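You operate a simulated robot arm through the tools that you are given. There is no shell and no other tool. Be economical: measure what you need, move in short steps, check, and stop when the job is done.

You are at the controls of a simulated robot arm. One attempt, no reset.

JOB
Try the green and red ring gauges on cone V5 and stand it in the tray for its grade.
Fine: PASS if only the green ring slides on, REWORK if neither does. Rings go back where they lay.

Only the result counts: the job must be done as asked and must still hold three seconds after the hand-in. Knocking over, shifting, dropping, spilling or breaking anything else fails it.

ROBOT AND FRAMES
A 5-joint arm with a two-finger parallel gripper, fixed in place. Base frame: the origin is at the foot of the arm, x ahead of it, y to its left, z up. Readings come in m, degrees, newtons and seconds.
Its first joint turns from -66.0 to 66.0 degrees. The tool tilts only in the upright plane through the base axis and itself; it spins freely about its own axis. Payload 2.9 kg.
Tool frame: the origin (TCP) lies between the finger pads and is the grasp point; the fingertips stand 0.03 m ahead of it; z points along the fingers, y is the line along which they close. Largest opening 0.11 m; finger width 0.02, thickness 0.01; the body of the gripper, 0.048 by 0.112 m, starts 0.055 m behind the TCP.
Orientation is that of the tool frame in the base frame, as a unit quaternion [x, y, z, w]. With the fingers straight down and closing along the base's y, the tool's x points along the base's -x, its y along +y and its z along -z.

CONTROLS
- The arm moves only by the tool step_arm. Its argument "moves" is text: rows parted by semicolons, each of 7 numbers parted by spaces: the opening, from 0 (shut) to 1 (fully open), then the shift along the base's x, y, z in cm, then the turn, a rotation vector about the base's x, y, z in degrees. In form: grip x y z wx wy wz; .... A call has 1 to 20 rows; each row shifts and turns the commanded pose from where the row before left it. Rows are played at 5 a second. More than 0.05 m and 8.6 degrees between two rows, or a gripper value outside its range, and nothing of the call is played. Where a pose cannot be reached the arm comes as near as it can. A force on the tool above 40 N (or 10 N above the force at the start of the call, whichever is more), or a blocked arm, ends the call early, and 0.2 s more pass. The fingers move at their own pace (about 0.108 m/s each) and stop on an object; they squeeze with about 35 N. The grip force told is the motor's: it shows also when the fingers shut on nothing. Time passes only in rows, and 0.2 s behind the last, so rows that do not move let the fingers close. It gives the time, the measured TCP pose, the force on the tool (base axes), the opening and the grip force at its end, in the units of the frame above (readings bear some noise).
- Cameras (640 x 400 px; columns grow to the right, rows downward): "scene" is fixed at [-0.0076, -0.4223, 0.609]; the picture's right is [0.99, -0.15, 0.00], its down [-0.08, -0.53, -0.84] and it looks along [0.12, 0.83, -0.54] (base axes); focal length 288 px, centre (320, 200). "wrist" rides on the gripper at [0.072, 0.017, -0.103] in the tool frame; the picture's right is [-0.23, 0.97, 0.00], its down [-0.76, -0.18, -0.62] and it looks along [-0.61, -0.14, 0.78] (tool axes); focal length 222 px, centre (320, 200). There is no depth. A picture from a camera that has moved, and an enlarged one, comes with that camera's place and axes in the base frame and with its lens. The place of the scene camera against the robot may be out by one fixed shift of up to 0.012 m in any direction.
- get_image(camera): a new picture of that camera. No time passes.
- close_up(camera, box): a new picture of the part [left, top, right, bottom] of that camera's present view, enlarged. No time passes.
- finish_job(): hands the job in; it is judged then, once.

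Go step by step. Nothing tells you positions but the pictures and the camera data: compare them with the known pose of the tool, close in by small moves and look again before you grip or let go. The budget is 120 turns and 84 pictures, counting those below and the enlarged ones. Unless the task says otherwise, let go and move clear before handing in.

The tools are called as a command line: name --argument value ..., lists and objects as JSON in quotes. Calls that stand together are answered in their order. step_arm: Moves the arm, as the interface text tells. Its arguments: {"type":"object","properties":{"moves":{"type":"string"}},"required":["moves"]} The other tools are called the same way: get_image (camera) takes a picture; close_up (camera, box) takes an enlarged picture of a part of a camera's view; finish_job () hands the job in.

At the start:

```text
clock: 0.0
tool_pos: [0.3447, 0.1804, 0.4531]
tool_rot: [0.0, 1.0, 0.0, 0.0]
contact_force: [0.8, 0.6, -0.3]
gripper_width: 0.1102
grip_force: 0.0
```

scene: 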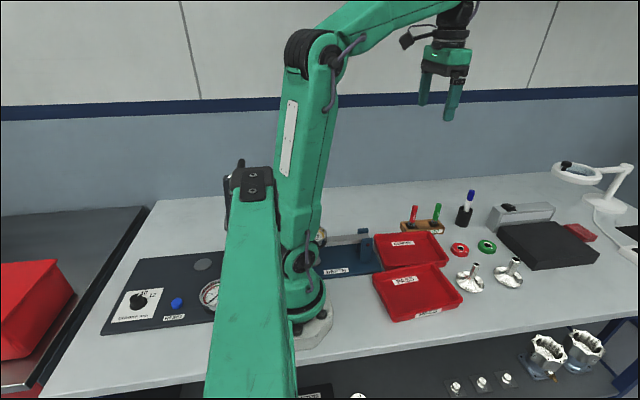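
wrist: 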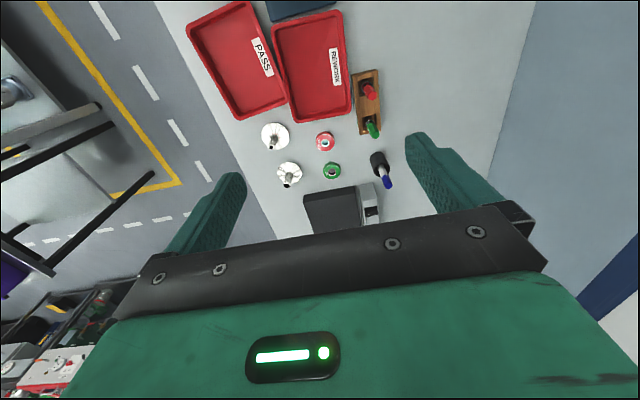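

I see two trays (PASS, REWORK), two white cone-like parts, and a red and a green ring. I'll enlarge the pictures to read the labels.

close_up --camera "scene" --box '[360, 180, 560, 330]'

close_up --camera "wrist" --box '[230, 60, 410, 220]'

close_up --camera "scene" --box '[430, 220, 540, 300]'

```text
2.67 times, centred on (460, 255) of scene
camera zoom: at [-0.0076, -0.4223, 0.609], right [0.99, -0.15, 0.0], down [-0.08, -0.53, -0.84], along [0.12, 0.83, -0.54], focal length 767 px, centre (-53, 53)
```

zoom: 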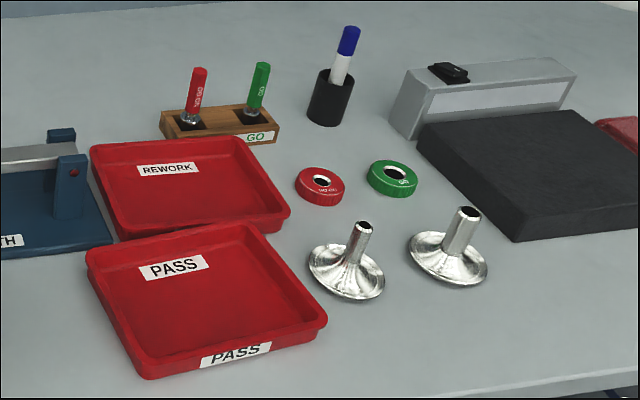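

```text
2.50 times, centred on (320, 140) of wrist
camera zoom: at [0.2723, 0.1974, 0.5563], right [0.23, 0.97, 0.0], down [0.76, -0.18, 0.62], along [0.61, -0.14, -0.78], focal length 555 px, centre (320, 350)
```

zoom: 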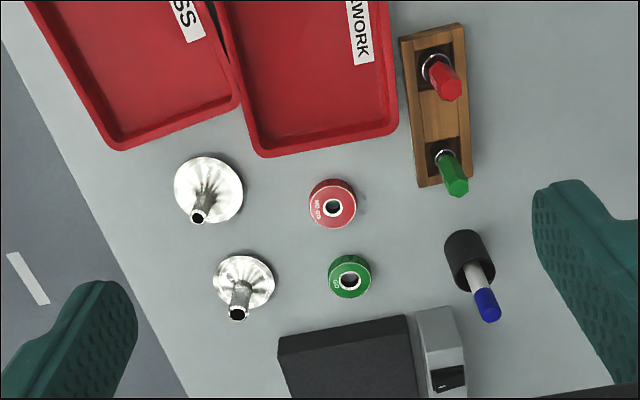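

```text
5.00 times, centred on (485, 260) of scene
camera zoom: at [-0.0076, -0.4223, 0.609], right [0.99, -0.15, 0.0], down [-0.08, -0.53, -0.84], along [0.12, 0.83, -0.54], focal length 1437 px, centre (-505, -100)
```

zoom: 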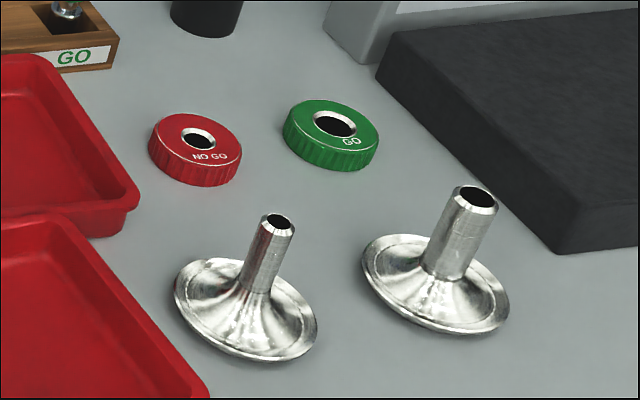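

The height of the table where the parts lie works out as z≈0 from the two views, not -0.63. I still have to find which cone is V5, so I'll look for markings.

close_up --camera "scene" --box '[450, 255, 530, 305]'

close_up --camera "scene" --box '[430, 320, 620, 400]'

close_up --camera "wrist" --box '[250, 110, 314, 200]'

```text
8.00 times, centred on (490, 280) of scene
camera zoom: at [-0.0076, -0.4223, 0.609], right [0.99, -0.15, 0.0], down [-0.08, -0.53, -0.84], along [0.12, 0.83, -0.54], focal length 2300 px, centre (-1040, -440)
```

zoom: 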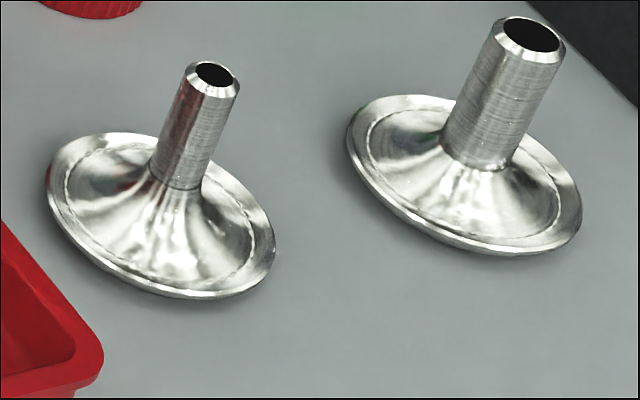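

```text
3.37 times, centred on (525, 360) of scene
camera zoom: at [-0.0076, -0.4223, 0.609], right [0.99, -0.15, 0.0], down [-0.08, -0.53, -0.84], along [0.12, 0.83, -0.54], focal length 968 px, centre (-370, -339)
```

zoom: 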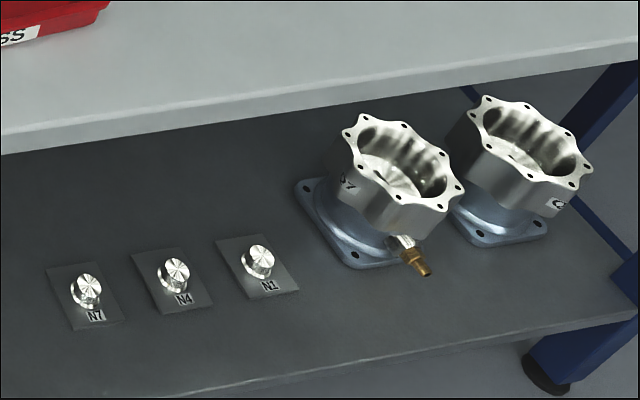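

```text
4.44 times, centred on (282, 155) of wrist
camera zoom: at [0.2723, 0.1974, 0.5563], right [0.23, 0.97, 0.0], down [0.76, -0.18, 0.62], along [0.61, -0.14, -0.78], focal length 987 px, centre (489, 400)
```

zoom: 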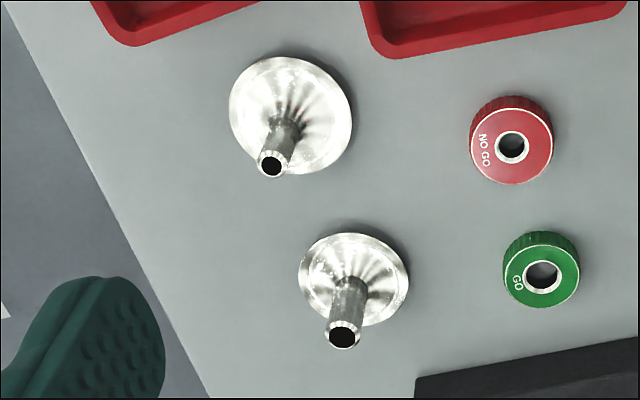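

No label shows from this side. I'll turn the wrist camera round to look at the cones from the +y side.

step_arm --moves "1 1.68 0.63 -1.39 0 0 -8;1 1.68 0.63 -1.39 0 0 -8;1 1.68 0.63 -1.39 0 0 -8;1 1.68 0.63 -1.39 0 0 -8;1 1.68 0.63 -1.39 0 0 -8;1 1.68 0.63 -1.39 0 0 -8;1 1.68 0.63 -1.39 0 0 -8;1 1.68 0.63 -1.39 0 0 -8;1 1.68 0.63 -1.39 0 0 -8;1 1.68 0.63 -1.39 0 0 -8;1 1.68 0.63 -1.39 0 0 -8;1 0 0 0 0 0 0"

get_image --camera "wrist"

```text
clock: 2.6
tool_pos: [0.5277, 0.2491, 0.2992]
tool_rot: [0.696, 0.718, 0.001, 0.0]
contact_force: [0.6, 0.3, 0.1]
gripper_width: 0.1102
grip_force: 0.0
```

```text
75 pictures are left
camera wrist: at [0.5433, 0.3221, 0.4024], right [0.98, -0.2, 0.0], down [-0.15, -0.77, 0.62], along [-0.12, -0.61, -0.78], focal length 222 px, centre (320, 200)
```

wrist: 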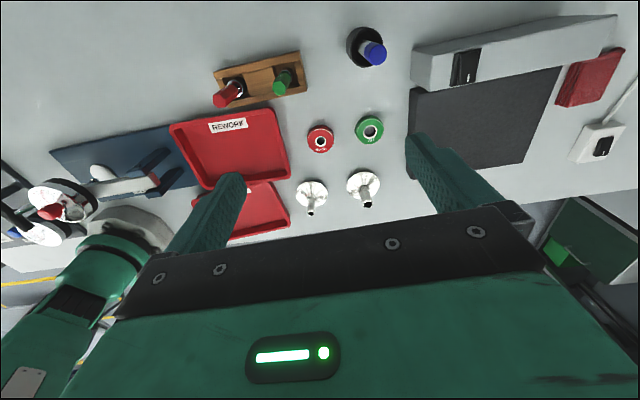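

close_up --camera "wrist" --box '[285, 105, 405, 220]'

```text
3.48 times, centred on (345, 162) of wrist
camera zoom: at [0.5433, 0.3221, 0.4024], right [0.98, -0.2, 0.0], down [-0.15, -0.77, 0.62], along [-0.12, -0.61, -0.78], focal length 773 px, centre (233, 330)
```

zoom: 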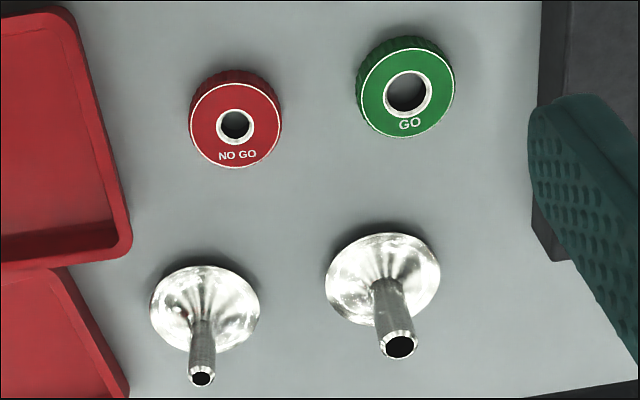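

No label is visible on this side either. Next I'll look from the +x side, and lower.

step_arm --moves "1 1.2 -2 -0.9 0 0 -8;1 1.2 -2 -0.9 0 0 -8;1 1.2 -2 -0.9 0 0 -8;1 1.2 -2 -0.9 0 0 -8;1 1.2 -2 -0.9 0 0 -8;1 1.2 -2 -0.9 0 0 -8;1 1.2 -2 -0.9 0 0 -8;1 1.2 -2 -0.9 0 0 -8;1 1.2 -2 -0.9 0 0 -8;1 1.2 -2 -0.9 0 0 -8;1 1.2 -2 -0.9 0 0 -8;1 0 0 0 0 0 0"

get_image --camera "wrist"

```text
clock: 5.2
tool_pos: [0.6557, 0.0177, 0.2035]
tool_rot: [0.997, 0.079, -0.001, -0.001]
contact_force: [0.3, 1.1, 0.1]
gripper_width: 0.1102
grip_force: 0.0
out of reach, approached as far as the arm can: row 11
```

```text
73 pictures are left
camera wrist: at [0.7309, 0.0125, 0.3073], right [-0.07, -1.0, 0.0], down [-0.78, 0.06, 0.62], along [-0.62, 0.04, -0.78], focal length 222 px, centre (320, 200)
```

wrist: 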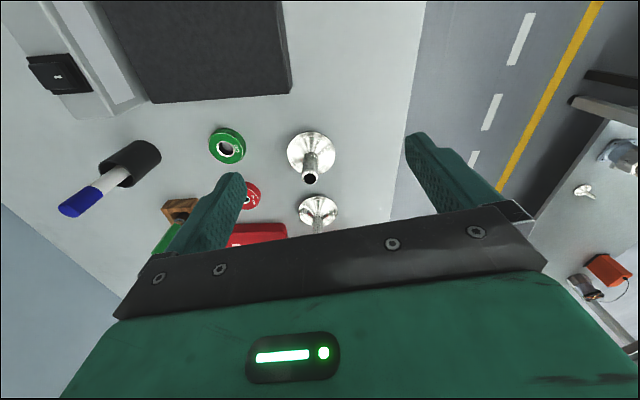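

close_up --camera "wrist" --box '[270, 115, 360, 240]'

get_image --camera "scene"

```text
3.20 times, centred on (315, 178) of wrist
camera zoom: at [0.7309, 0.0125, 0.3073], right [-0.07, -1.0, 0.0], down [-0.78, 0.06, 0.62], along [-0.62, 0.04, -0.78], focal length 711 px, centre (336, 272)
```

zoom: 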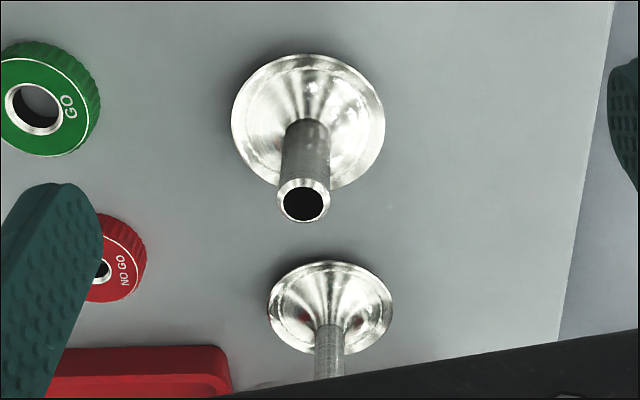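

```text
71 pictures are left
```

scene: 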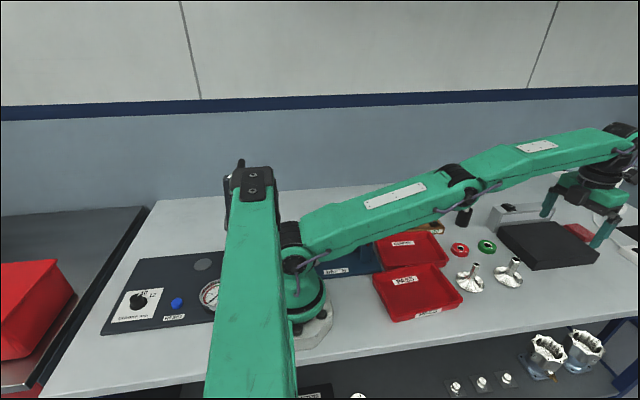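

close_up --camera "wrist" --box '[285, 125, 345, 190]'

close_up --camera "wrist" --box '[530, 130, 640, 310]'

close_up --camera "scene" --box '[0, 180, 330, 400]'

close_up --camera "scene" --box '[280, 370, 380, 400]'

```text
6.15 times, centred on (315, 158) of wrist
camera zoom: at [0.7309, 0.0125, 0.3073], right [-0.07, -1.0, 0.0], down [-0.78, 0.06, 0.62], along [-0.62, 0.04, -0.78], focal length 1367 px, centre (351, 462)
```

zoom: 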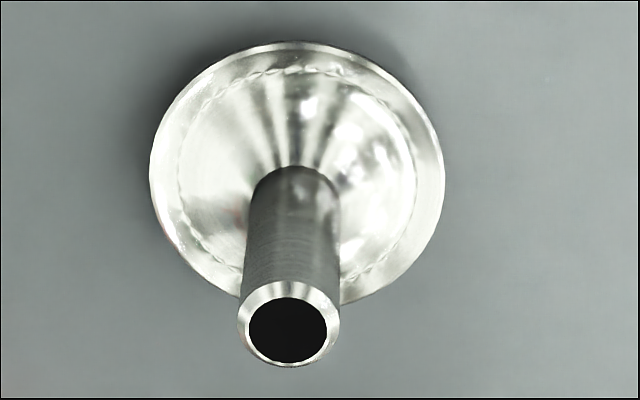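

```text
2.22 times, centred on (585, 220) of wrist
camera zoom: at [0.7309, 0.0125, 0.3073], right [-0.07, -1.0, 0.0], down [-0.78, 0.06, 0.62], along [-0.62, 0.04, -0.78], focal length 494 px, centre (-269, 156)
```

zoom: 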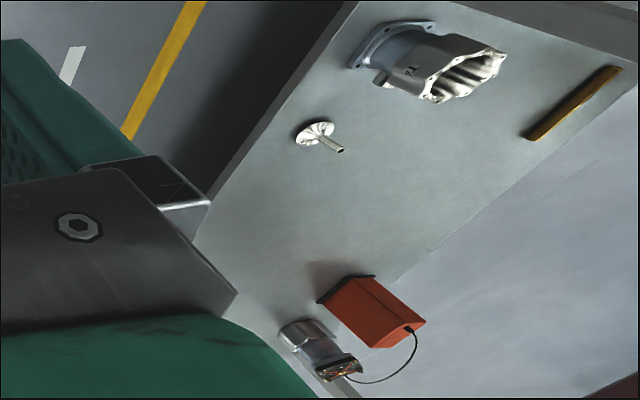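

```text
1.82 times, centred on (165, 290) of scene
camera zoom: at [-0.0076, -0.4224, 0.609], right [0.99, -0.15, 0.0], down [-0.08, -0.53, -0.84], along [0.12, 0.83, -0.54], focal length 523 px, centre (602, 36)
```

zoom: 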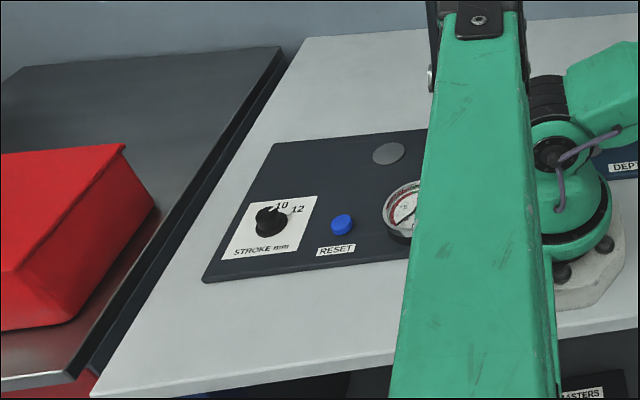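

```text
6.40 times, centred on (330, 385) of scene
camera zoom: at [-0.0076, -0.4224, 0.609], right [0.99, -0.15, 0.0], down [-0.08, -0.53, -0.84], along [0.12, 0.83, -0.54], focal length 1840 px, centre (256, -984)
```

zoom: 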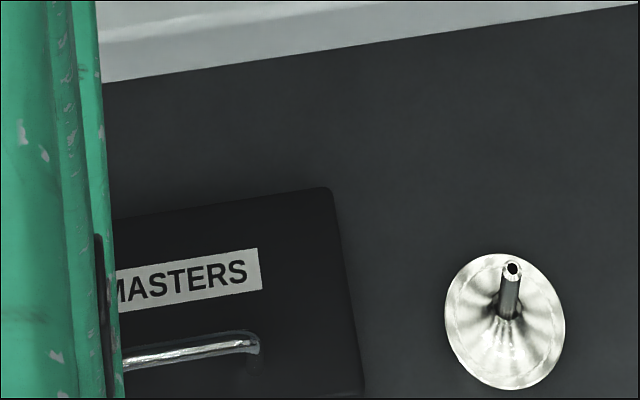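

There are more cones on other surfaces, so I must identify V5 properly. I'll read the other labels.

close_up --camera "scene" --box '[510, 320, 620, 390]'

close_up --camera "wrist" --box '[570, 130, 640, 200]'

```text
5.71 times, centred on (565, 355) of scene
camera zoom: at [-0.0076, -0.4224, 0.609], right [0.99, -0.15, 0.0], down [-0.08, -0.53, -0.84], along [0.12, 0.83, -0.54], focal length 1643 px, centre (-1080, -686)
```

zoom: 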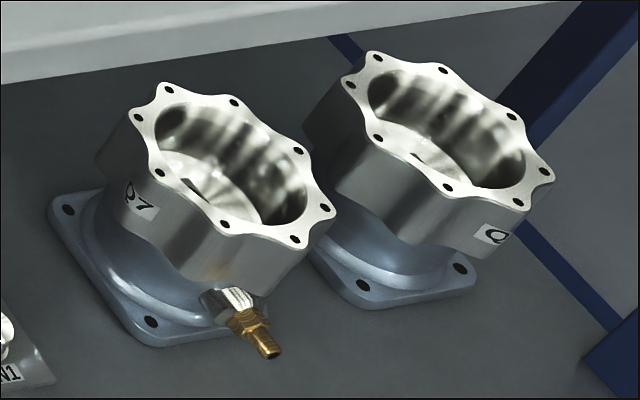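

```text
5.71 times, centred on (605, 165) of wrist
camera zoom: at [0.7309, 0.0125, 0.3073], right [-0.07, -1.0, 0.0], down [-0.78, 0.06, 0.62], along [-0.62, 0.04, -0.78], focal length 1269 px, centre (-1309, 400)
```

zoom: 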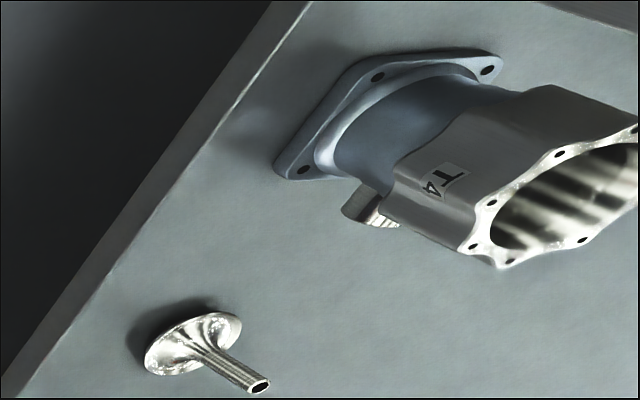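

I'll look at the two cones from the remaining side, +x/-y, and lower.

step_arm --moves "1 -1 -1.5 -0.6 0 0 -7;1 -1 -1.5 -0.6 0 0 -7;1 -1 -1.5 -0.6 0 0 -7;1 -1 -1.5 -0.6 0 0 -7;1 -1 -1.5 -0.6 0 0 -7;1 -1 -1.5 -0.6 0 0 -7;1 -1 -1.5 -0.6 0 0 -7;1 -1 -1.5 -0.6 0 0 -7;1 0 0 0 0 0 0"

get_image --camera "wrist"

```text
clock: 7.2
tool_pos: [0.5911, -0.1949, 0.1816]
tool_rot: [0.996, -0.095, 0.0, 0.0]
contact_force: [-0.1, -0.1, -0.6]
gripper_width: 0.11
grip_force: 0.1
out of reach, approached as far as the arm can: row 1, 2, 3, 4, 5, 6, 7, 8
```

```text
64 pictures are left
camera wrist: at [0.6602, -0.2254, 0.2849], right [-0.41, -0.91, 0.0], down [-0.72, 0.32, 0.62], along [-0.57, 0.25, -0.78], focal length 222 px, centre (320, 200)
```

wrist: 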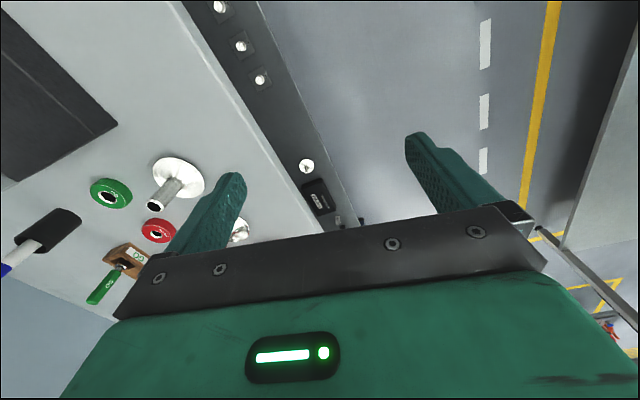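

close_up --camera "wrist" --box '[140, 145, 250, 220]'

close_up --camera "wrist" --box '[200, 0, 350, 230]'

```text
5.33 times, centred on (195, 182) of wrist
camera zoom: at [0.6602, -0.2254, 0.2849], right [-0.41, -0.91, 0.0], down [-0.72, 0.32, 0.62], along [-0.57, 0.25, -0.78], focal length 1185 px, centre (987, 293)
```

zoom: 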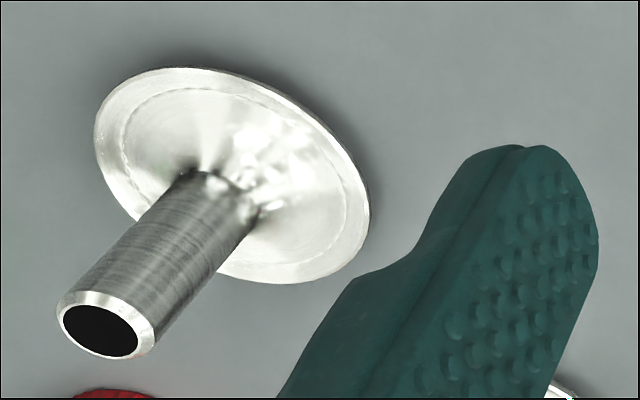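

```text
1.74 times, centred on (275, 115) of wrist
camera zoom: at [0.6602, -0.2254, 0.2849], right [-0.41, -0.91, 0.0], down [-0.72, 0.32, 0.62], along [-0.57, 0.25, -0.78], focal length 386 px, centre (398, 348)
```

zoom: 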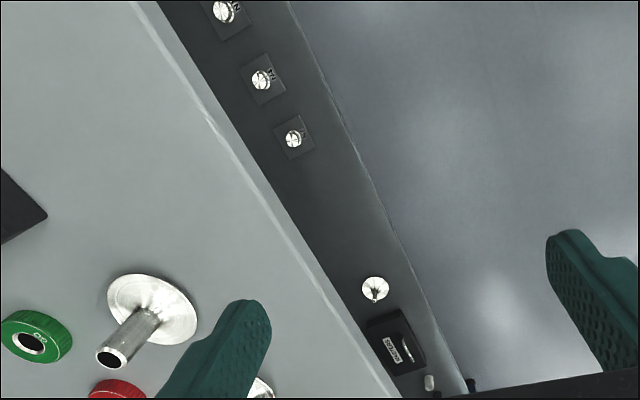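

Cone B shows no sticker on any side I've seen. I'll back out of the limit and look at cone A from the +x side.

step_arm --moves "1 0 0 1 0 0 7;1 0 0 1 0 0 7;1 0 0 0 0 0 7;1 0 0 0 0 0 7;1 0 0 0 0 0 7"

```text
clock: 8.4
tool_pos: [0.5916, -0.1964, 0.1992]
tool_rot: [0.977, 0.211, 0.0, 0.0]
contact_force: [0.4, 0.3, 0.0]
gripper_width: 0.1099
grip_force: 0.1
```

step_arm --moves "1 -0.7 3.6 0 0 0 -4;1 -0.7 3.6 0 0 0 -4;1 -0.7 3.6 0 0 0 -4;1 -0.7 3.6 0 0 0 -4;1 -0.7 3.6 0 0 0 -4;1 -0.7 3.6 0 0 0 0;1 0 0 0 0 0 0"

close_up --camera "wrist" --box '[240, 60, 400, 230]'

```text
clock: 10.0
tool_pos: [0.5483, -0.0206, 0.1986]
tool_rot: [0.999, 0.047, -0.001, 0.0]
contact_force: [-0.3, 0.6, -0.4]
gripper_width: 0.1101
grip_force: 0.0
out of reach, approached as far as the arm can: row 5, 6
```

```text
2.35 times, centred on (320, 145) of wrist
camera zoom: at [0.6233, -0.0302, 0.303], right [-0.14, -0.99, 0.0], down [-0.78, 0.11, 0.62], along [-0.62, 0.08, -0.78], focal length 523 px, centre (320, 329)
```

zoom: 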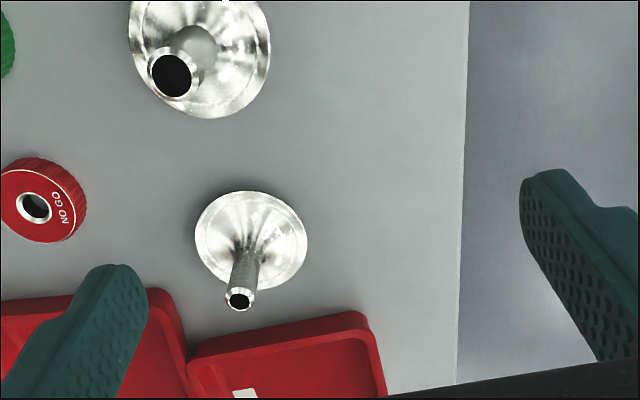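

There are no labels on the visible sides, so the ID is probably under the flange. I take cone A to be at (0.467, 0.034) and cone B at (0.581, 0.035), both about 0.072 high. I'll unwind the wrist and stop above cone A.

step_arm --moves "1 -0.405 0.273 0 0 0 8.5;1 -0.405 0.273 0 0 0 8.5;1 -0.405 0.273 0 0 0 8.5;1 -0.405 0.273 0 0 0 8.5;1 -0.405 0.273 0 0 0 8.5;1 -0.405 0.273 0 0 0 8.5;1 -0.405 0.273 0 0 0 8.5;1 -0.405 0.273 0 0 0 8.5;1 -0.405 0.273 0 0 0 8.5;1 -0.405 0.273 0 0 0 8.5;1 -0.405 0.273 0 0 0 8.5;1 -0.405 0.273 0 0 0 8.5;1 -0.405 0.273 0 0 0 8.5;1 -0.405 0.273 0 0 0 8.5;1 -0.405 0.273 0 0 0 8.5;1 -0.405 0.273 0 0 0 8.5;1 -0.405 0.273 0 0 0 8.5;1 -0.405 0.273 0 0 0 8.5;1 -0.405 0.273 0 0 0 8.5;1 -0.405 0.273 0 0 0 8.5"

get_image --camera "wrist"

```text
clock: 14.2
tool_pos: [0.4673, 0.0342, 0.1999]
tool_rot: [0.048, 0.999, 0.0, 0.0]
contact_force: [-0.2, 0.5, -0.5]
gripper_width: 0.1099
grip_force: 0.1
```

```text
60 pictures are left
camera wrist: at [0.3971, 0.0581, 0.3041], right [0.32, 0.95, 0.0], down [0.74, -0.25, 0.62], along [0.59, -0.2, -0.78], focal length 222 px, centre (320, 200)
```

wrist: 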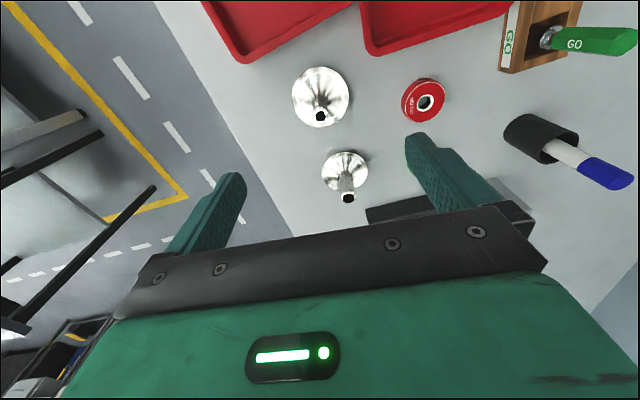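

Cone A is confirmed under the tool. I'll go down around its stem.

step_arm --moves "0.6 0 0 -3 0 0 5;0.6 0 0 -3 0 0 0;0.6 0 0 -3 0 0 0;0.6 0 0 -2 0 0 0;0.6 0 0 -1.8 0 0 0;0.6 0 0 0 0 0 0"

close_up --camera "scene" --box '[430, 220, 530, 300]'

get_image --camera "wrist"

```text
clock: 15.6
tool_pos: [0.4681, 0.0338, 0.0719]
tool_rot: [0.006, 1.0, 0.0, 0.0]
contact_force: [0.5, -0.3, -0.5]
gripper_width: 0.0658
grip_force: 0.1
```

```text
5.00 times, centred on (480, 260) of scene
camera zoom: at [-0.0076, -0.4223, 0.609], right [0.99, -0.15, 0.0], down [-0.08, -0.53, -0.84], along [0.12, 0.83, -0.54], focal length 1437 px, centre (-480, -100)
```

zoom: 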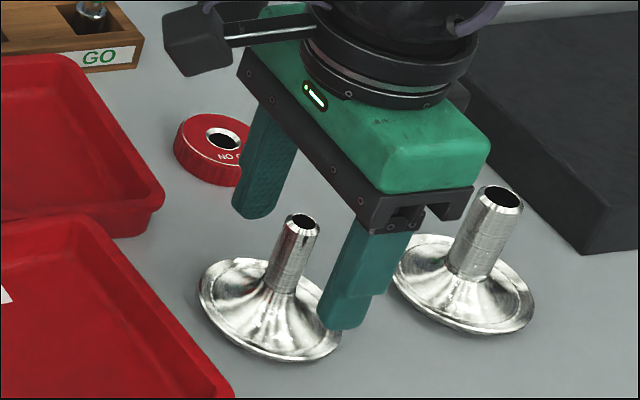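

```text
58 pictures are left
camera wrist: at [0.3973, 0.0519, 0.1759], right [0.24, 0.97, 0.0], down [0.76, -0.19, 0.62], along [0.6, -0.15, -0.78], focal length 222 px, centre (320, 200)
```

wrist: 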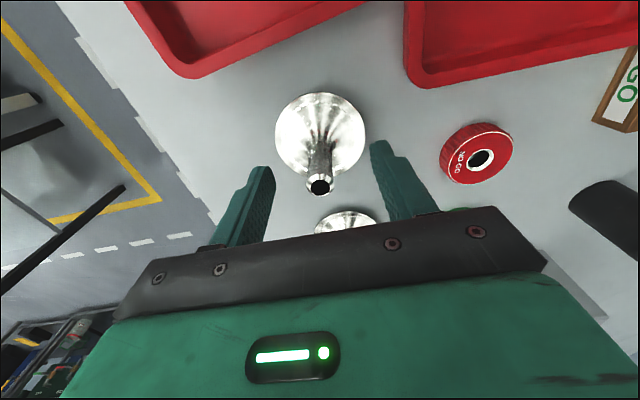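

Alignment is good. I'll lower slightly, close on the stem and lift a little.

step_arm --moves "0.6 -0.15 0 -1 0 0 0;0.3 0 0 0 0 0 0;0.1 0 0 0 0 0 0;0 0 0 0 0 0 0;0 0 0 0 0 0 0;0 0 0 0 0 0 0"

```text
clock: 17.0
tool_pos: [0.4648, 0.0335, 0.0625]
tool_rot: [0.006, 1.0, 0.0, 0.0]
contact_force: [0.0, -0.3, -0.1]
gripper_width: 0.0146
grip_force: 35.5
```

I have cone A, with a stem of about 14.6 mm. I'll lift it and carry it high, then tilt it so the scene camera can see underneath.

step_arm --moves "0 0 0 2 0 0 0;0 0 0 4 0 0 0;0 0 0 4 0 0 0;0 0 0 4 0 0 0;0 -1.65 2.66 2.8 0 0 0;0 -1.65 2.66 2.8 0 0 0;0 -1.65 2.66 2.8 0 0 0;0 -1.65 2.66 2.8 0 0 0;0 -1.65 2.66 2.8 0 0 0;0 -1.65 2.66 2.8 0 0 0;0 -1.65 2.66 2.8 0 0 0;0 -1.65 2.66 2.8 0 0 0;0 -1.65 2.66 2.8 0 0 0;0 -1.65 2.66 2.8 0 0 0;0 0 0 0 -5 5 0;0 0 0 0 -5 5 0;0 0 0 0 -5 5 0;0 0 0 0 0 0 0"

get_image --camera "scene"

```text
clock: 20.8
tool_pos: [0.2846, 0.2841, 0.4416]
tool_rot: [0.006, 0.983, -0.13, -0.129]
contact_force: [0.2, 0.0, -1.6]
gripper_width: 0.015
grip_force: 35.5
out of reach, approached as far as the arm can: row 16, 17
```

```text
57 pictures are left
```

scene: 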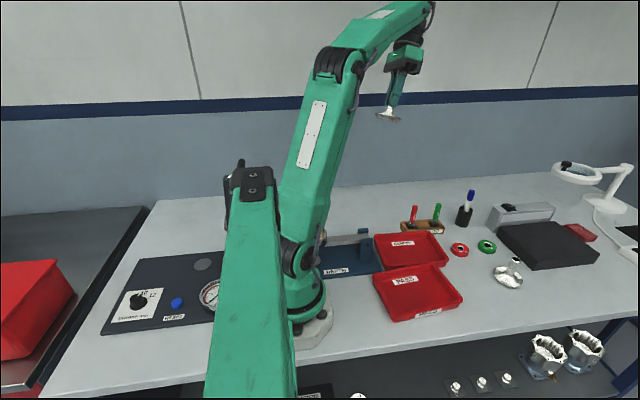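

Tilt is limited at this height. I'll try lower, where the forearm points down more steeply.

step_arm --moves "0 0 0 -3 0 0 0;0 0 0 -3 0 0 0;0 0 0 -3 0 0 0;0 0 0 -3 -5 5 0;0 0 0 -3 -5 5 0;0 0 0 0 -5 5 0;0 0 0 0 -5 5 0;0 0 0 0 -5 5 0;0 0 0 0 -5 5 0;0 0 0 0 0 0 0"

get_image --camera "scene"

```text
clock: 23.0
tool_pos: [0.2546, 0.2518, 0.2378]
tool_rot: [0.006, 0.85, -0.374, -0.371]
contact_force: [-0.5, 0.5, -1.3]
gripper_width: 0.0151
grip_force: 34.9
out of reach, approached as far as the arm can: row 7, 8, 9
```

```text
56 pictures are left
```

scene: 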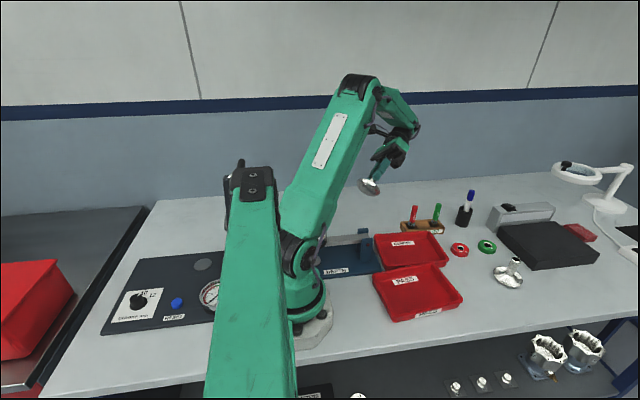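

Tilt is now around 63°, so the underside may be visible. I'll zoom in.

close_up --camera "scene" --box '[350, 170, 394, 200]'

```text
13.33 times, centred on (372, 185) of scene
camera zoom: at [-0.0076, -0.4223, 0.609], right [0.99, -0.15, 0.0], down [-0.08, -0.53, -0.84], along [0.12, 0.83, -0.54], focal length 3833 px, centre (-373, 400)
```

zoom: 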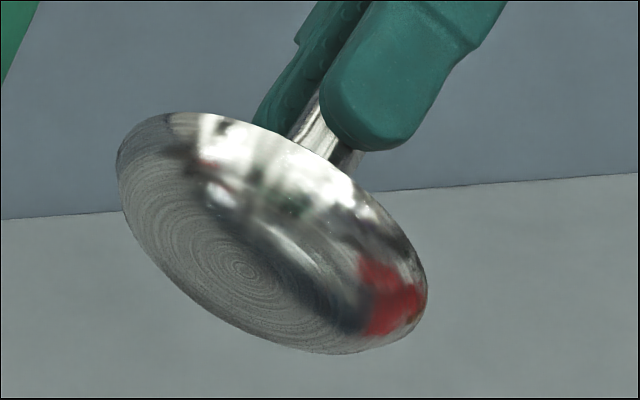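

There is no mark under cone A either. I'll look for a label elsewhere around the bench.

close_up --camera "scene" --box '[480, 150, 640, 275]'

close_up --camera "scene" --box '[440, 255, 540, 315]'

close_up --camera "scene" --box '[300, 195, 460, 300]'

get_image --camera "wrist"

```text
3.20 times, centred on (560, 212) of scene
camera zoom: at [-0.0076, -0.4223, 0.609], right [0.99, -0.15, 0.0], down [-0.08, -0.53, -0.84], along [0.12, 0.83, -0.54], focal length 920 px, centre (-448, 160)
```

zoom: 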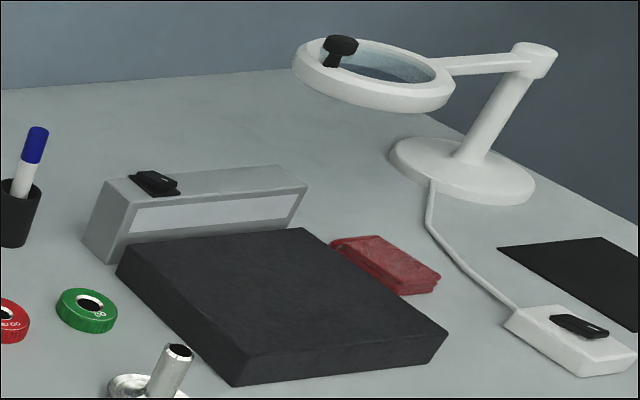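

```text
6.40 times, centred on (490, 285) of scene
camera zoom: at [-0.0076, -0.4223, 0.609], right [0.99, -0.15, 0.0], down [-0.08, -0.53, -0.84], along [0.12, 0.83, -0.54], focal length 1840 px, centre (-768, -344)
```

zoom: 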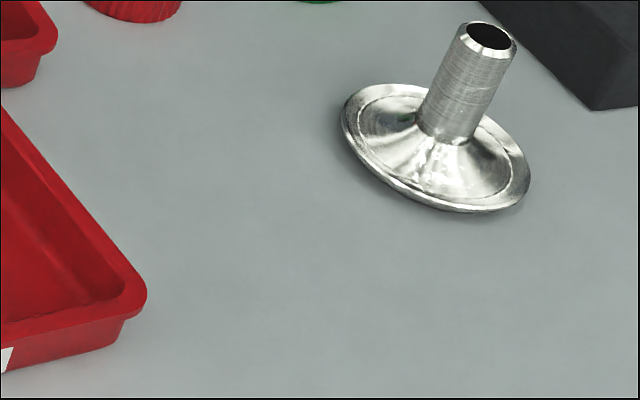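

```text
3.81 times, centred on (380, 248) of scene
camera zoom: at [-0.0076, -0.4223, 0.609], right [0.99, -0.15, 0.0], down [-0.08, -0.53, -0.84], along [0.12, 0.83, -0.54], focal length 1095 px, centre (91, 19)
```

zoom: 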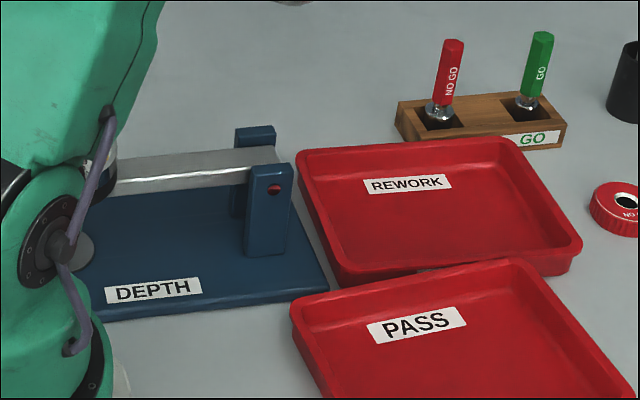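

```text
51 pictures are left
camera wrist: at [0.2636, 0.3516, 0.3201], right [-0.09, 0.64, -0.77], down [1.0, 0.05, -0.08], along [-0.02, -0.77, -0.64], focal length 222 px, centre (320, 200)
```

wrist: 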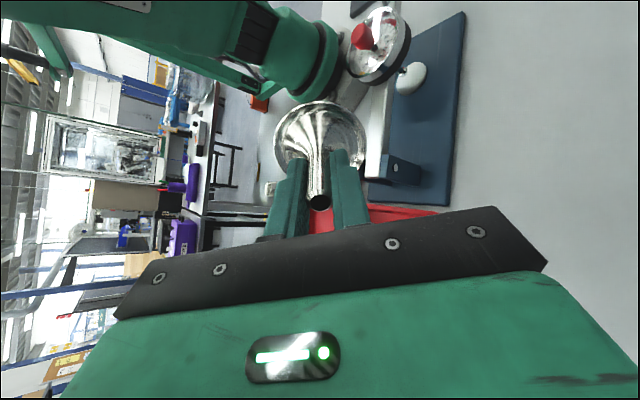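

close_up --camera "wrist" --box '[265, 90, 375, 220]'

close_up --camera "wrist" --box '[330, 0, 470, 100]'

```text
3.08 times, centred on (320, 155) of wrist
camera zoom: at [0.2636, 0.3516, 0.3201], right [-0.09, 0.64, -0.77], down [1.0, 0.05, -0.08], along [-0.02, -0.77, -0.64], focal length 684 px, centre (320, 338)
```

zoom: 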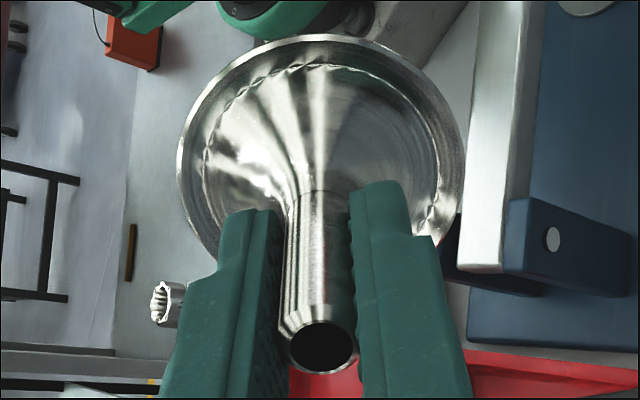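

```text
4.00 times, centred on (400, 50) of wrist
camera zoom: at [0.2636, 0.3516, 0.3201], right [-0.09, 0.64, -0.77], down [1.0, 0.05, -0.08], along [-0.02, -0.77, -0.64], focal length 888 px, centre (0, 800)
```

zoom: 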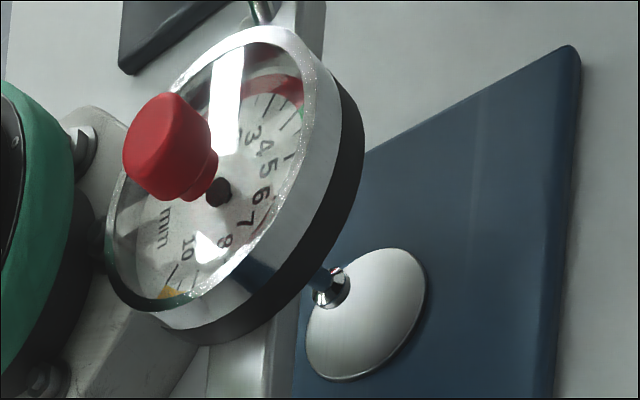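

I'll bring the tool upright again, then inspect cone A's flange and stem from the scene camera while spinning it.

step_arm --moves "0 0.5 0.5 0 5 -5 0;0 0.5 0.5 0 5 -5 0;0 0.5 0.5 0 5 -5 0;0 0.5 0.5 0 5 -5 0;0 0.5 0.5 0 5 -5 0;0 0 0 0 5 -5 0;0 0 0 0 5 -5 0;0 0 0 0 5 -5 0;0 0 0 0 5 -5 0;0 1.5 -3.4 0 0 0 0;0 1.5 -3.4 0 0 0 0;0 1.5 -3.4 0 0 0 0;0 1.5 -3.4 0 0 0 0;0 1.5 -3.4 0 0 0 0;0 1.5 -3.4 0 0 0 0;0 1.5 -3.4 0 0 0 0;0 1.5 -3.4 0 0 0 0;0 0 0 0 0 0 0"

get_image --camera "scene"

```text
clock: 26.8
tool_pos: [0.3989, 0.0049, 0.2426]
tool_rot: [0.006, 1.0, 0.0, 0.0]
contact_force: [0.2, 0.7, -1.3]
gripper_width: 0.015
grip_force: 35.2
```

```text
48 pictures are left
```

scene: 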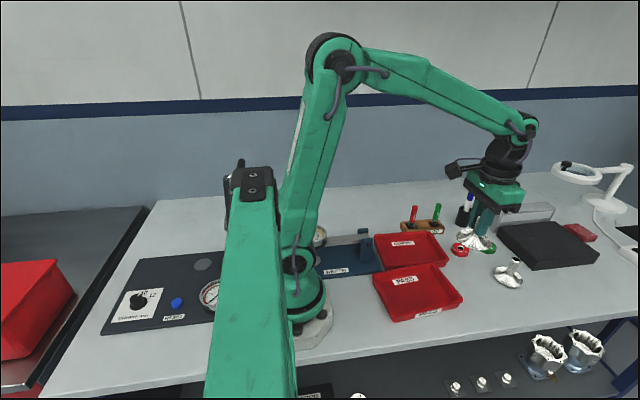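

step_arm --moves "0 0 0 0 0 0 -8;0 0 0 0 0 0 -8;0 0 0 0 0 0 -8;0 0 0 0 0 0 -8;0 0 0 0 0 0 -8;0 0 0 0 0 0 -8;0 0 0 0 0 0 -8;0 0 0 0 0 0 -8;0 0 0 0 0 0 -8;0 0 0 0 0 0 -8;0 0 0 0 0 0 -8;0 0 0 0 0 0 0"

close_up --camera "scene" --box '[445, 190, 525, 260]'

```text
clock: 29.4
tool_pos: [0.4009, 0.0059, 0.2399]
tool_rot: [0.699, 0.715, 0.0, 0.0]
contact_force: [0.4, 0.1, -0.9]
gripper_width: 0.0151
grip_force: 35.4
```

```text
5.71 times, centred on (485, 225) of scene
camera zoom: at [-0.0076, -0.4223, 0.609], right [0.99, -0.15, 0.0], down [-0.08, -0.53, -0.84], along [0.12, 0.83, -0.54], focal length 1643 px, centre (-623, 57)
```

zoom: 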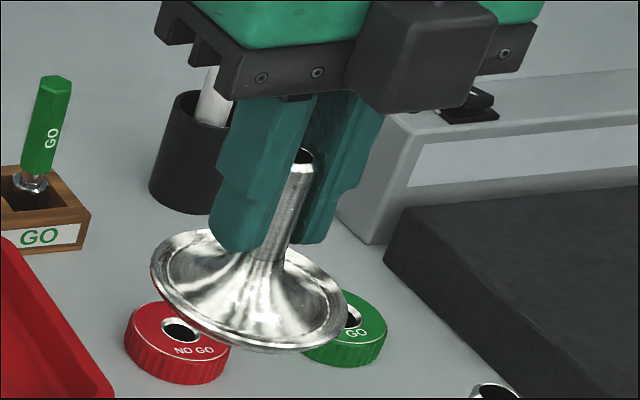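

Nothing is visible on cone A, so I'll put it back exactly where it stood and then inspect cone B.

step_arm --moves "0 0.58 0.25 0 0 0 8;0 0.58 0.25 0 0 0 8;0 0.58 0.25 0 0 0 8;0 0.58 0.25 0 0 0 8;0 0.58 0.25 0 0 0 8;0 0.58 0.25 0 0 0 8;0 0.58 0.25 0 0 0 8;0 0.58 0.25 0 0 0 8;0 0.58 0.25 0 0 0 8;0 0.58 0.25 0 0 0 8;0 0.58 0.25 0 0 0 8;0 0 0 -4 0 0 0;0 0 0 -4 0 0 0;0 0 0 -4 0 0 0;0 0 0 -4 0 0 0;0 0 0 0 0 0 0"

```text
clock: 32.8
tool_pos: [0.4646, 0.0332, 0.0799]
tool_rot: [0.006, 1.0, 0.0, 0.0]
contact_force: [-0.2, -0.3, -1.8]
gripper_width: 0.0148
grip_force: 35.3
```

step_arm --moves "0 0 0 -1 0 0 0;0 0 0 -0.3 0 0 0;0 0 0 -0.2 0 0 0;0 0 0 -0.1 0 0 0;0 0 0 0 0 0 0"

```text
clock: 34.0
tool_pos: [0.4637, 0.0337, 0.0635]
tool_rot: [0.006, 1.0, 0.0, 0.0]
contact_force: [0.2, -0.1, -1.0]
gripper_width: 0.015
grip_force: 35.0
```

step_arm --moves "0 0 0 -0.1 0 0 0;0 0 0 -0.1 0 0 0;0 0 0 0 0 0 0"

close_up --camera "scene" --box '[445, 240, 525, 300]'

```text
clock: 34.8
tool_pos: [0.4647, 0.0328, 0.0616]
tool_rot: [0.007, 1.0, 0.0, 0.002]
contact_force: [-6.8, -1.8, 21.0]
gripper_width: 0.015
grip_force: 35.0
```

```text
6.67 times, centred on (485, 270) of scene
camera zoom: at [-0.0077, -0.4224, 0.609], right [0.99, -0.15, 0.0], down [-0.08, -0.53, -0.84], along [0.12, 0.83, -0.54], focal length 1917 px, centre (-780, -267)
```

zoom: 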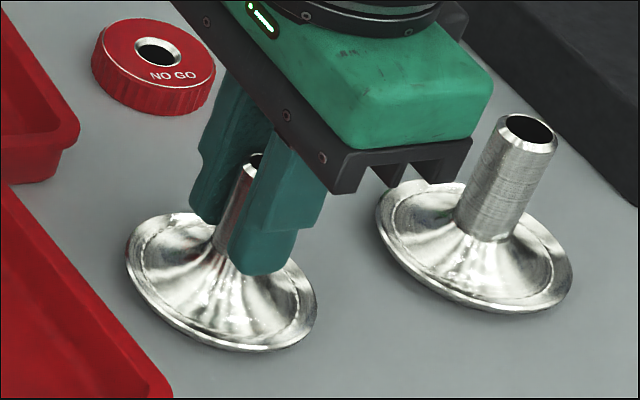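

Cone A is on the table. I'll ease up a touch, release, rise and move over cone B.

step_arm --moves "0 0 0 0.1 0 0 0;0.3 0 0 0 0 0 0;0.6 0 0 0 0 0 0;0.6 0 0 0 0 0 0;0.6 0 0 2 0 0 0;0.6 0 0 4 0 0 0;0.6 0 0 4 0 0 0;0.6 3.9 0.05 0 0 0 0;0.6 3.9 0.05 0 0 0 0;0.6 3.8 0.05 0 0 0 0;0.6 0 0 -3 0 0 0;0.6 0 0 -2 0 0 0;0.6 0 0 -2 0 0 0;0.6 0 0 -1 0 0 0;0.6 0 0 0 0 0 0"

get_image --camera "wrist"

close_up --camera "scene" --box '[445, 230, 545, 300]'

```text
clock: 38.0
tool_pos: [0.5814, 0.0349, 0.0836]
tool_rot: [0.006, 1.0, 0.0, 0.001]
contact_force: [0.6, -0.4, 0.1]
gripper_width: 0.0661
grip_force: 0.0
```

```text
45 pictures are left
camera wrist: at [0.5097, 0.0534, 0.1868], right [0.24, 0.97, 0.0], down [0.76, -0.19, 0.62], along [0.61, -0.15, -0.78], focal length 222 px, centre (320, 200)
```

wrist: 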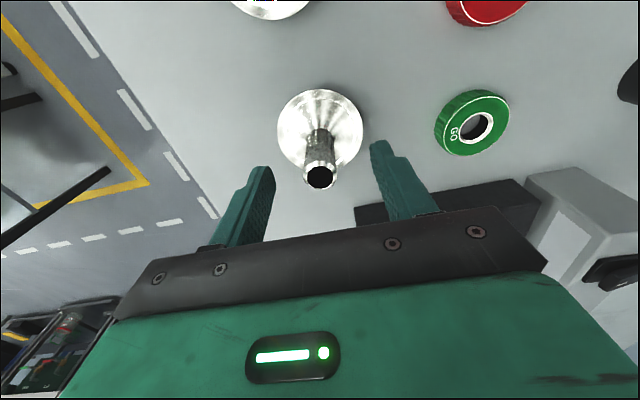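

```text
5.71 times, centred on (495, 265) of scene
camera zoom: at [-0.0076, -0.4223, 0.609], right [0.99, -0.15, 0.0], down [-0.08, -0.53, -0.84], along [0.12, 0.83, -0.54], focal length 1643 px, centre (-680, -171)
```

zoom: 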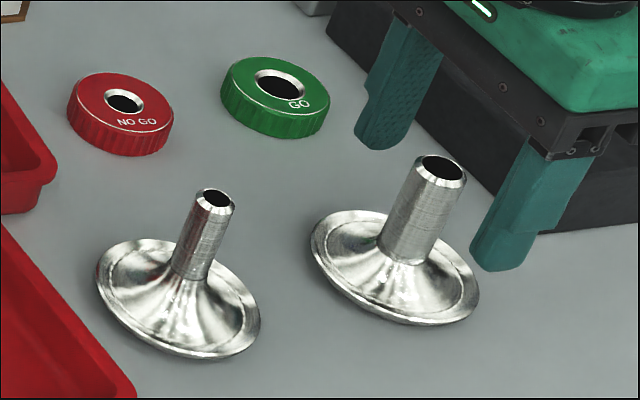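

Two wrist views put cone B at (0.5805, 0.035), so the tool is centred. I'll go down and grip.

step_arm --moves "0.6 0 0 -1.2 0 0 0;0.6 0 0 -0.9 0 0 0;0.4 0 0 0 0 0 0;0.25 0 0 0 0 0 0;0.1 0 0 0 0 0 0;0 0 0 0 0 0 0;0 0 0 0 0 0 0"

```text
clock: 39.6
tool_pos: [0.5791, 0.035, 0.0618]
tool_rot: [0.006, 1.0, 0.0, 0.0]
contact_force: [1.2, 1.0, -0.5]
gripper_width: 0.0196
grip_force: 34.8
```

Cone B's stem is 19.6 mm. I'll lift it and show its underside to the scene camera the same way.

step_arm --moves "0 0 0 2 0 0 0;0 0 0 4 0 0 0;0 0 0 4 0 0 0;0 0 0 3 0 0 0;0 -2.8 2.55 1 0 0 0;0 -2.8 2.55 1 0 0 0;0 -2.8 2.55 1 0 0 0;0 -2.8 2.55 1 0 0 0;0 -2.8 2.55 1 0 0 0;0 -2.8 2.55 1 0 0 0;0 -2.8 2.55 1 0 0 0;0 -2.8 2.55 0 0 0 0;0 -2.8 2.55 0 0 0 0;0 -2.8 2.55 0 0 0 0;0 0 0 0 -5 5 0;0 0 0 0 -5 5 0;0 0 0 0 -5 5 0;0 0 0 0 -5 5 0;0 0 0 0 -5 5 0;0 0 0 0 -5 5 0"

step_arm --moves "0 -0.7 -0.7 -0.5 -5 5 0;0 -0.7 -0.7 -0.5 -5 5 0;0 -0.7 -0.7 -0.5 -5 5 0;0 0 0 0 0 0 0"

close_up --camera "scene" --box '[340, 150, 430, 206]'

```text
clock: 43.8
tool_pos: [0.3003, 0.2918, 0.2625]
tool_rot: [0.008, 0.932, -0.254, -0.258]
contact_force: [0.3, -0.3, -1.0]
gripper_width: 0.0198
grip_force: 35.1
```

```text
clock: 44.8
tool_pos: [0.266, 0.2564, 0.2275]
tool_rot: [0.009, 0.85, -0.37, -0.375]
contact_force: [-0.4, -0.5, -0.6]
gripper_width: 0.0198
grip_force: 34.9
out of reach, approached as far as the arm can: row 2, 3
```

```text
7.11 times, centred on (385, 178) of scene
camera zoom: at [-0.0076, -0.4223, 0.609], right [0.99, -0.15, 0.0], down [-0.08, -0.53, -0.84], along [0.12, 0.83, -0.54], focal length 2044 px, centre (-142, 356)
```

zoom: 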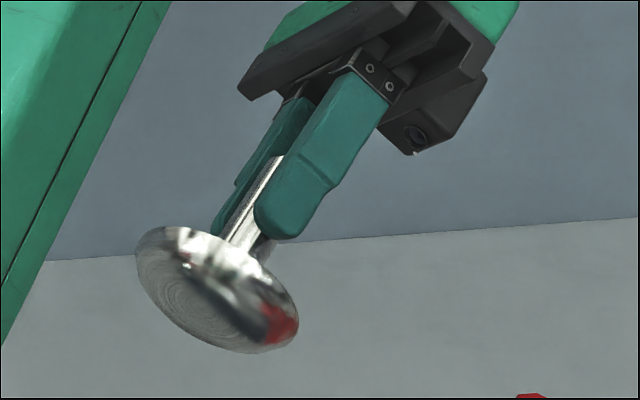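

No sticker under cone B either. A faint engraving is possible, so I'll zoom very closely on cone A's stem and flange and on cone B in the hand.

close_up --camera "scene" --box '[454, 258, 490, 294]'

close_up --camera "scene" --box '[358, 178, 386, 202]'

close_up --camera "wrist" --box '[265, 90, 375, 220]'

```text
11.11 times, centred on (472, 276) of scene
camera zoom: at [-0.0076, -0.4223, 0.609], right [0.99, -0.15, 0.0], down [-0.08, -0.53, -0.84], along [0.12, 0.83, -0.54], focal length 3194 px, centre (-1369, -644)
```

zoom: 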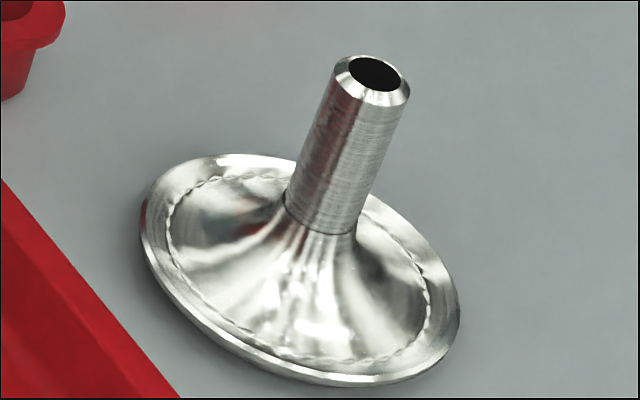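

```text
16.00 times, centred on (372, 190) of scene
camera zoom: at [-0.0076, -0.4223, 0.609], right [0.99, -0.15, 0.0], down [-0.08, -0.53, -0.84], along [0.12, 0.83, -0.54], focal length 4600 px, centre (-512, 360)
```

zoom: 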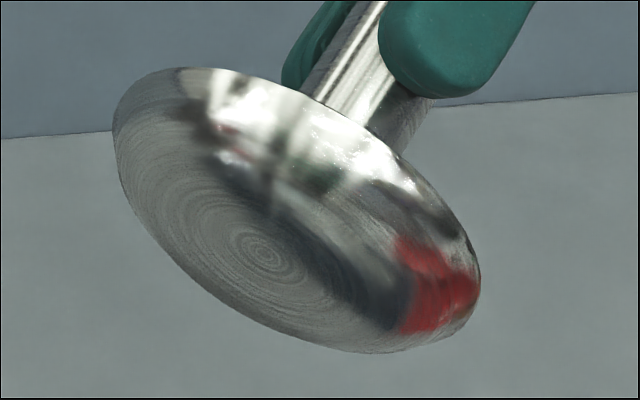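

```text
3.08 times, centred on (320, 155) of wrist
camera zoom: at [0.277, 0.3558, 0.309], right [-0.09, 0.64, -0.76], down [1.0, 0.04, -0.09], along [-0.03, -0.77, -0.64], focal length 684 px, centre (320, 338)
```

zoom: 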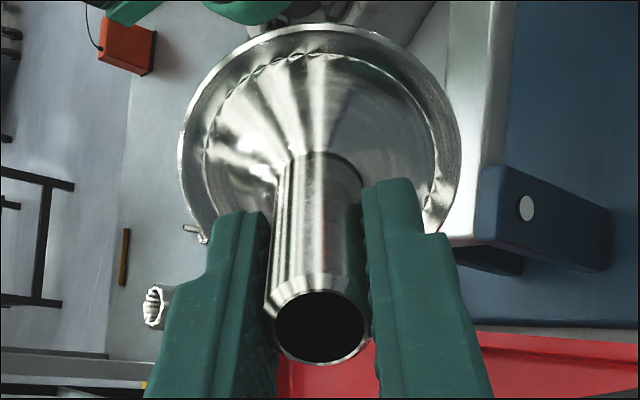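

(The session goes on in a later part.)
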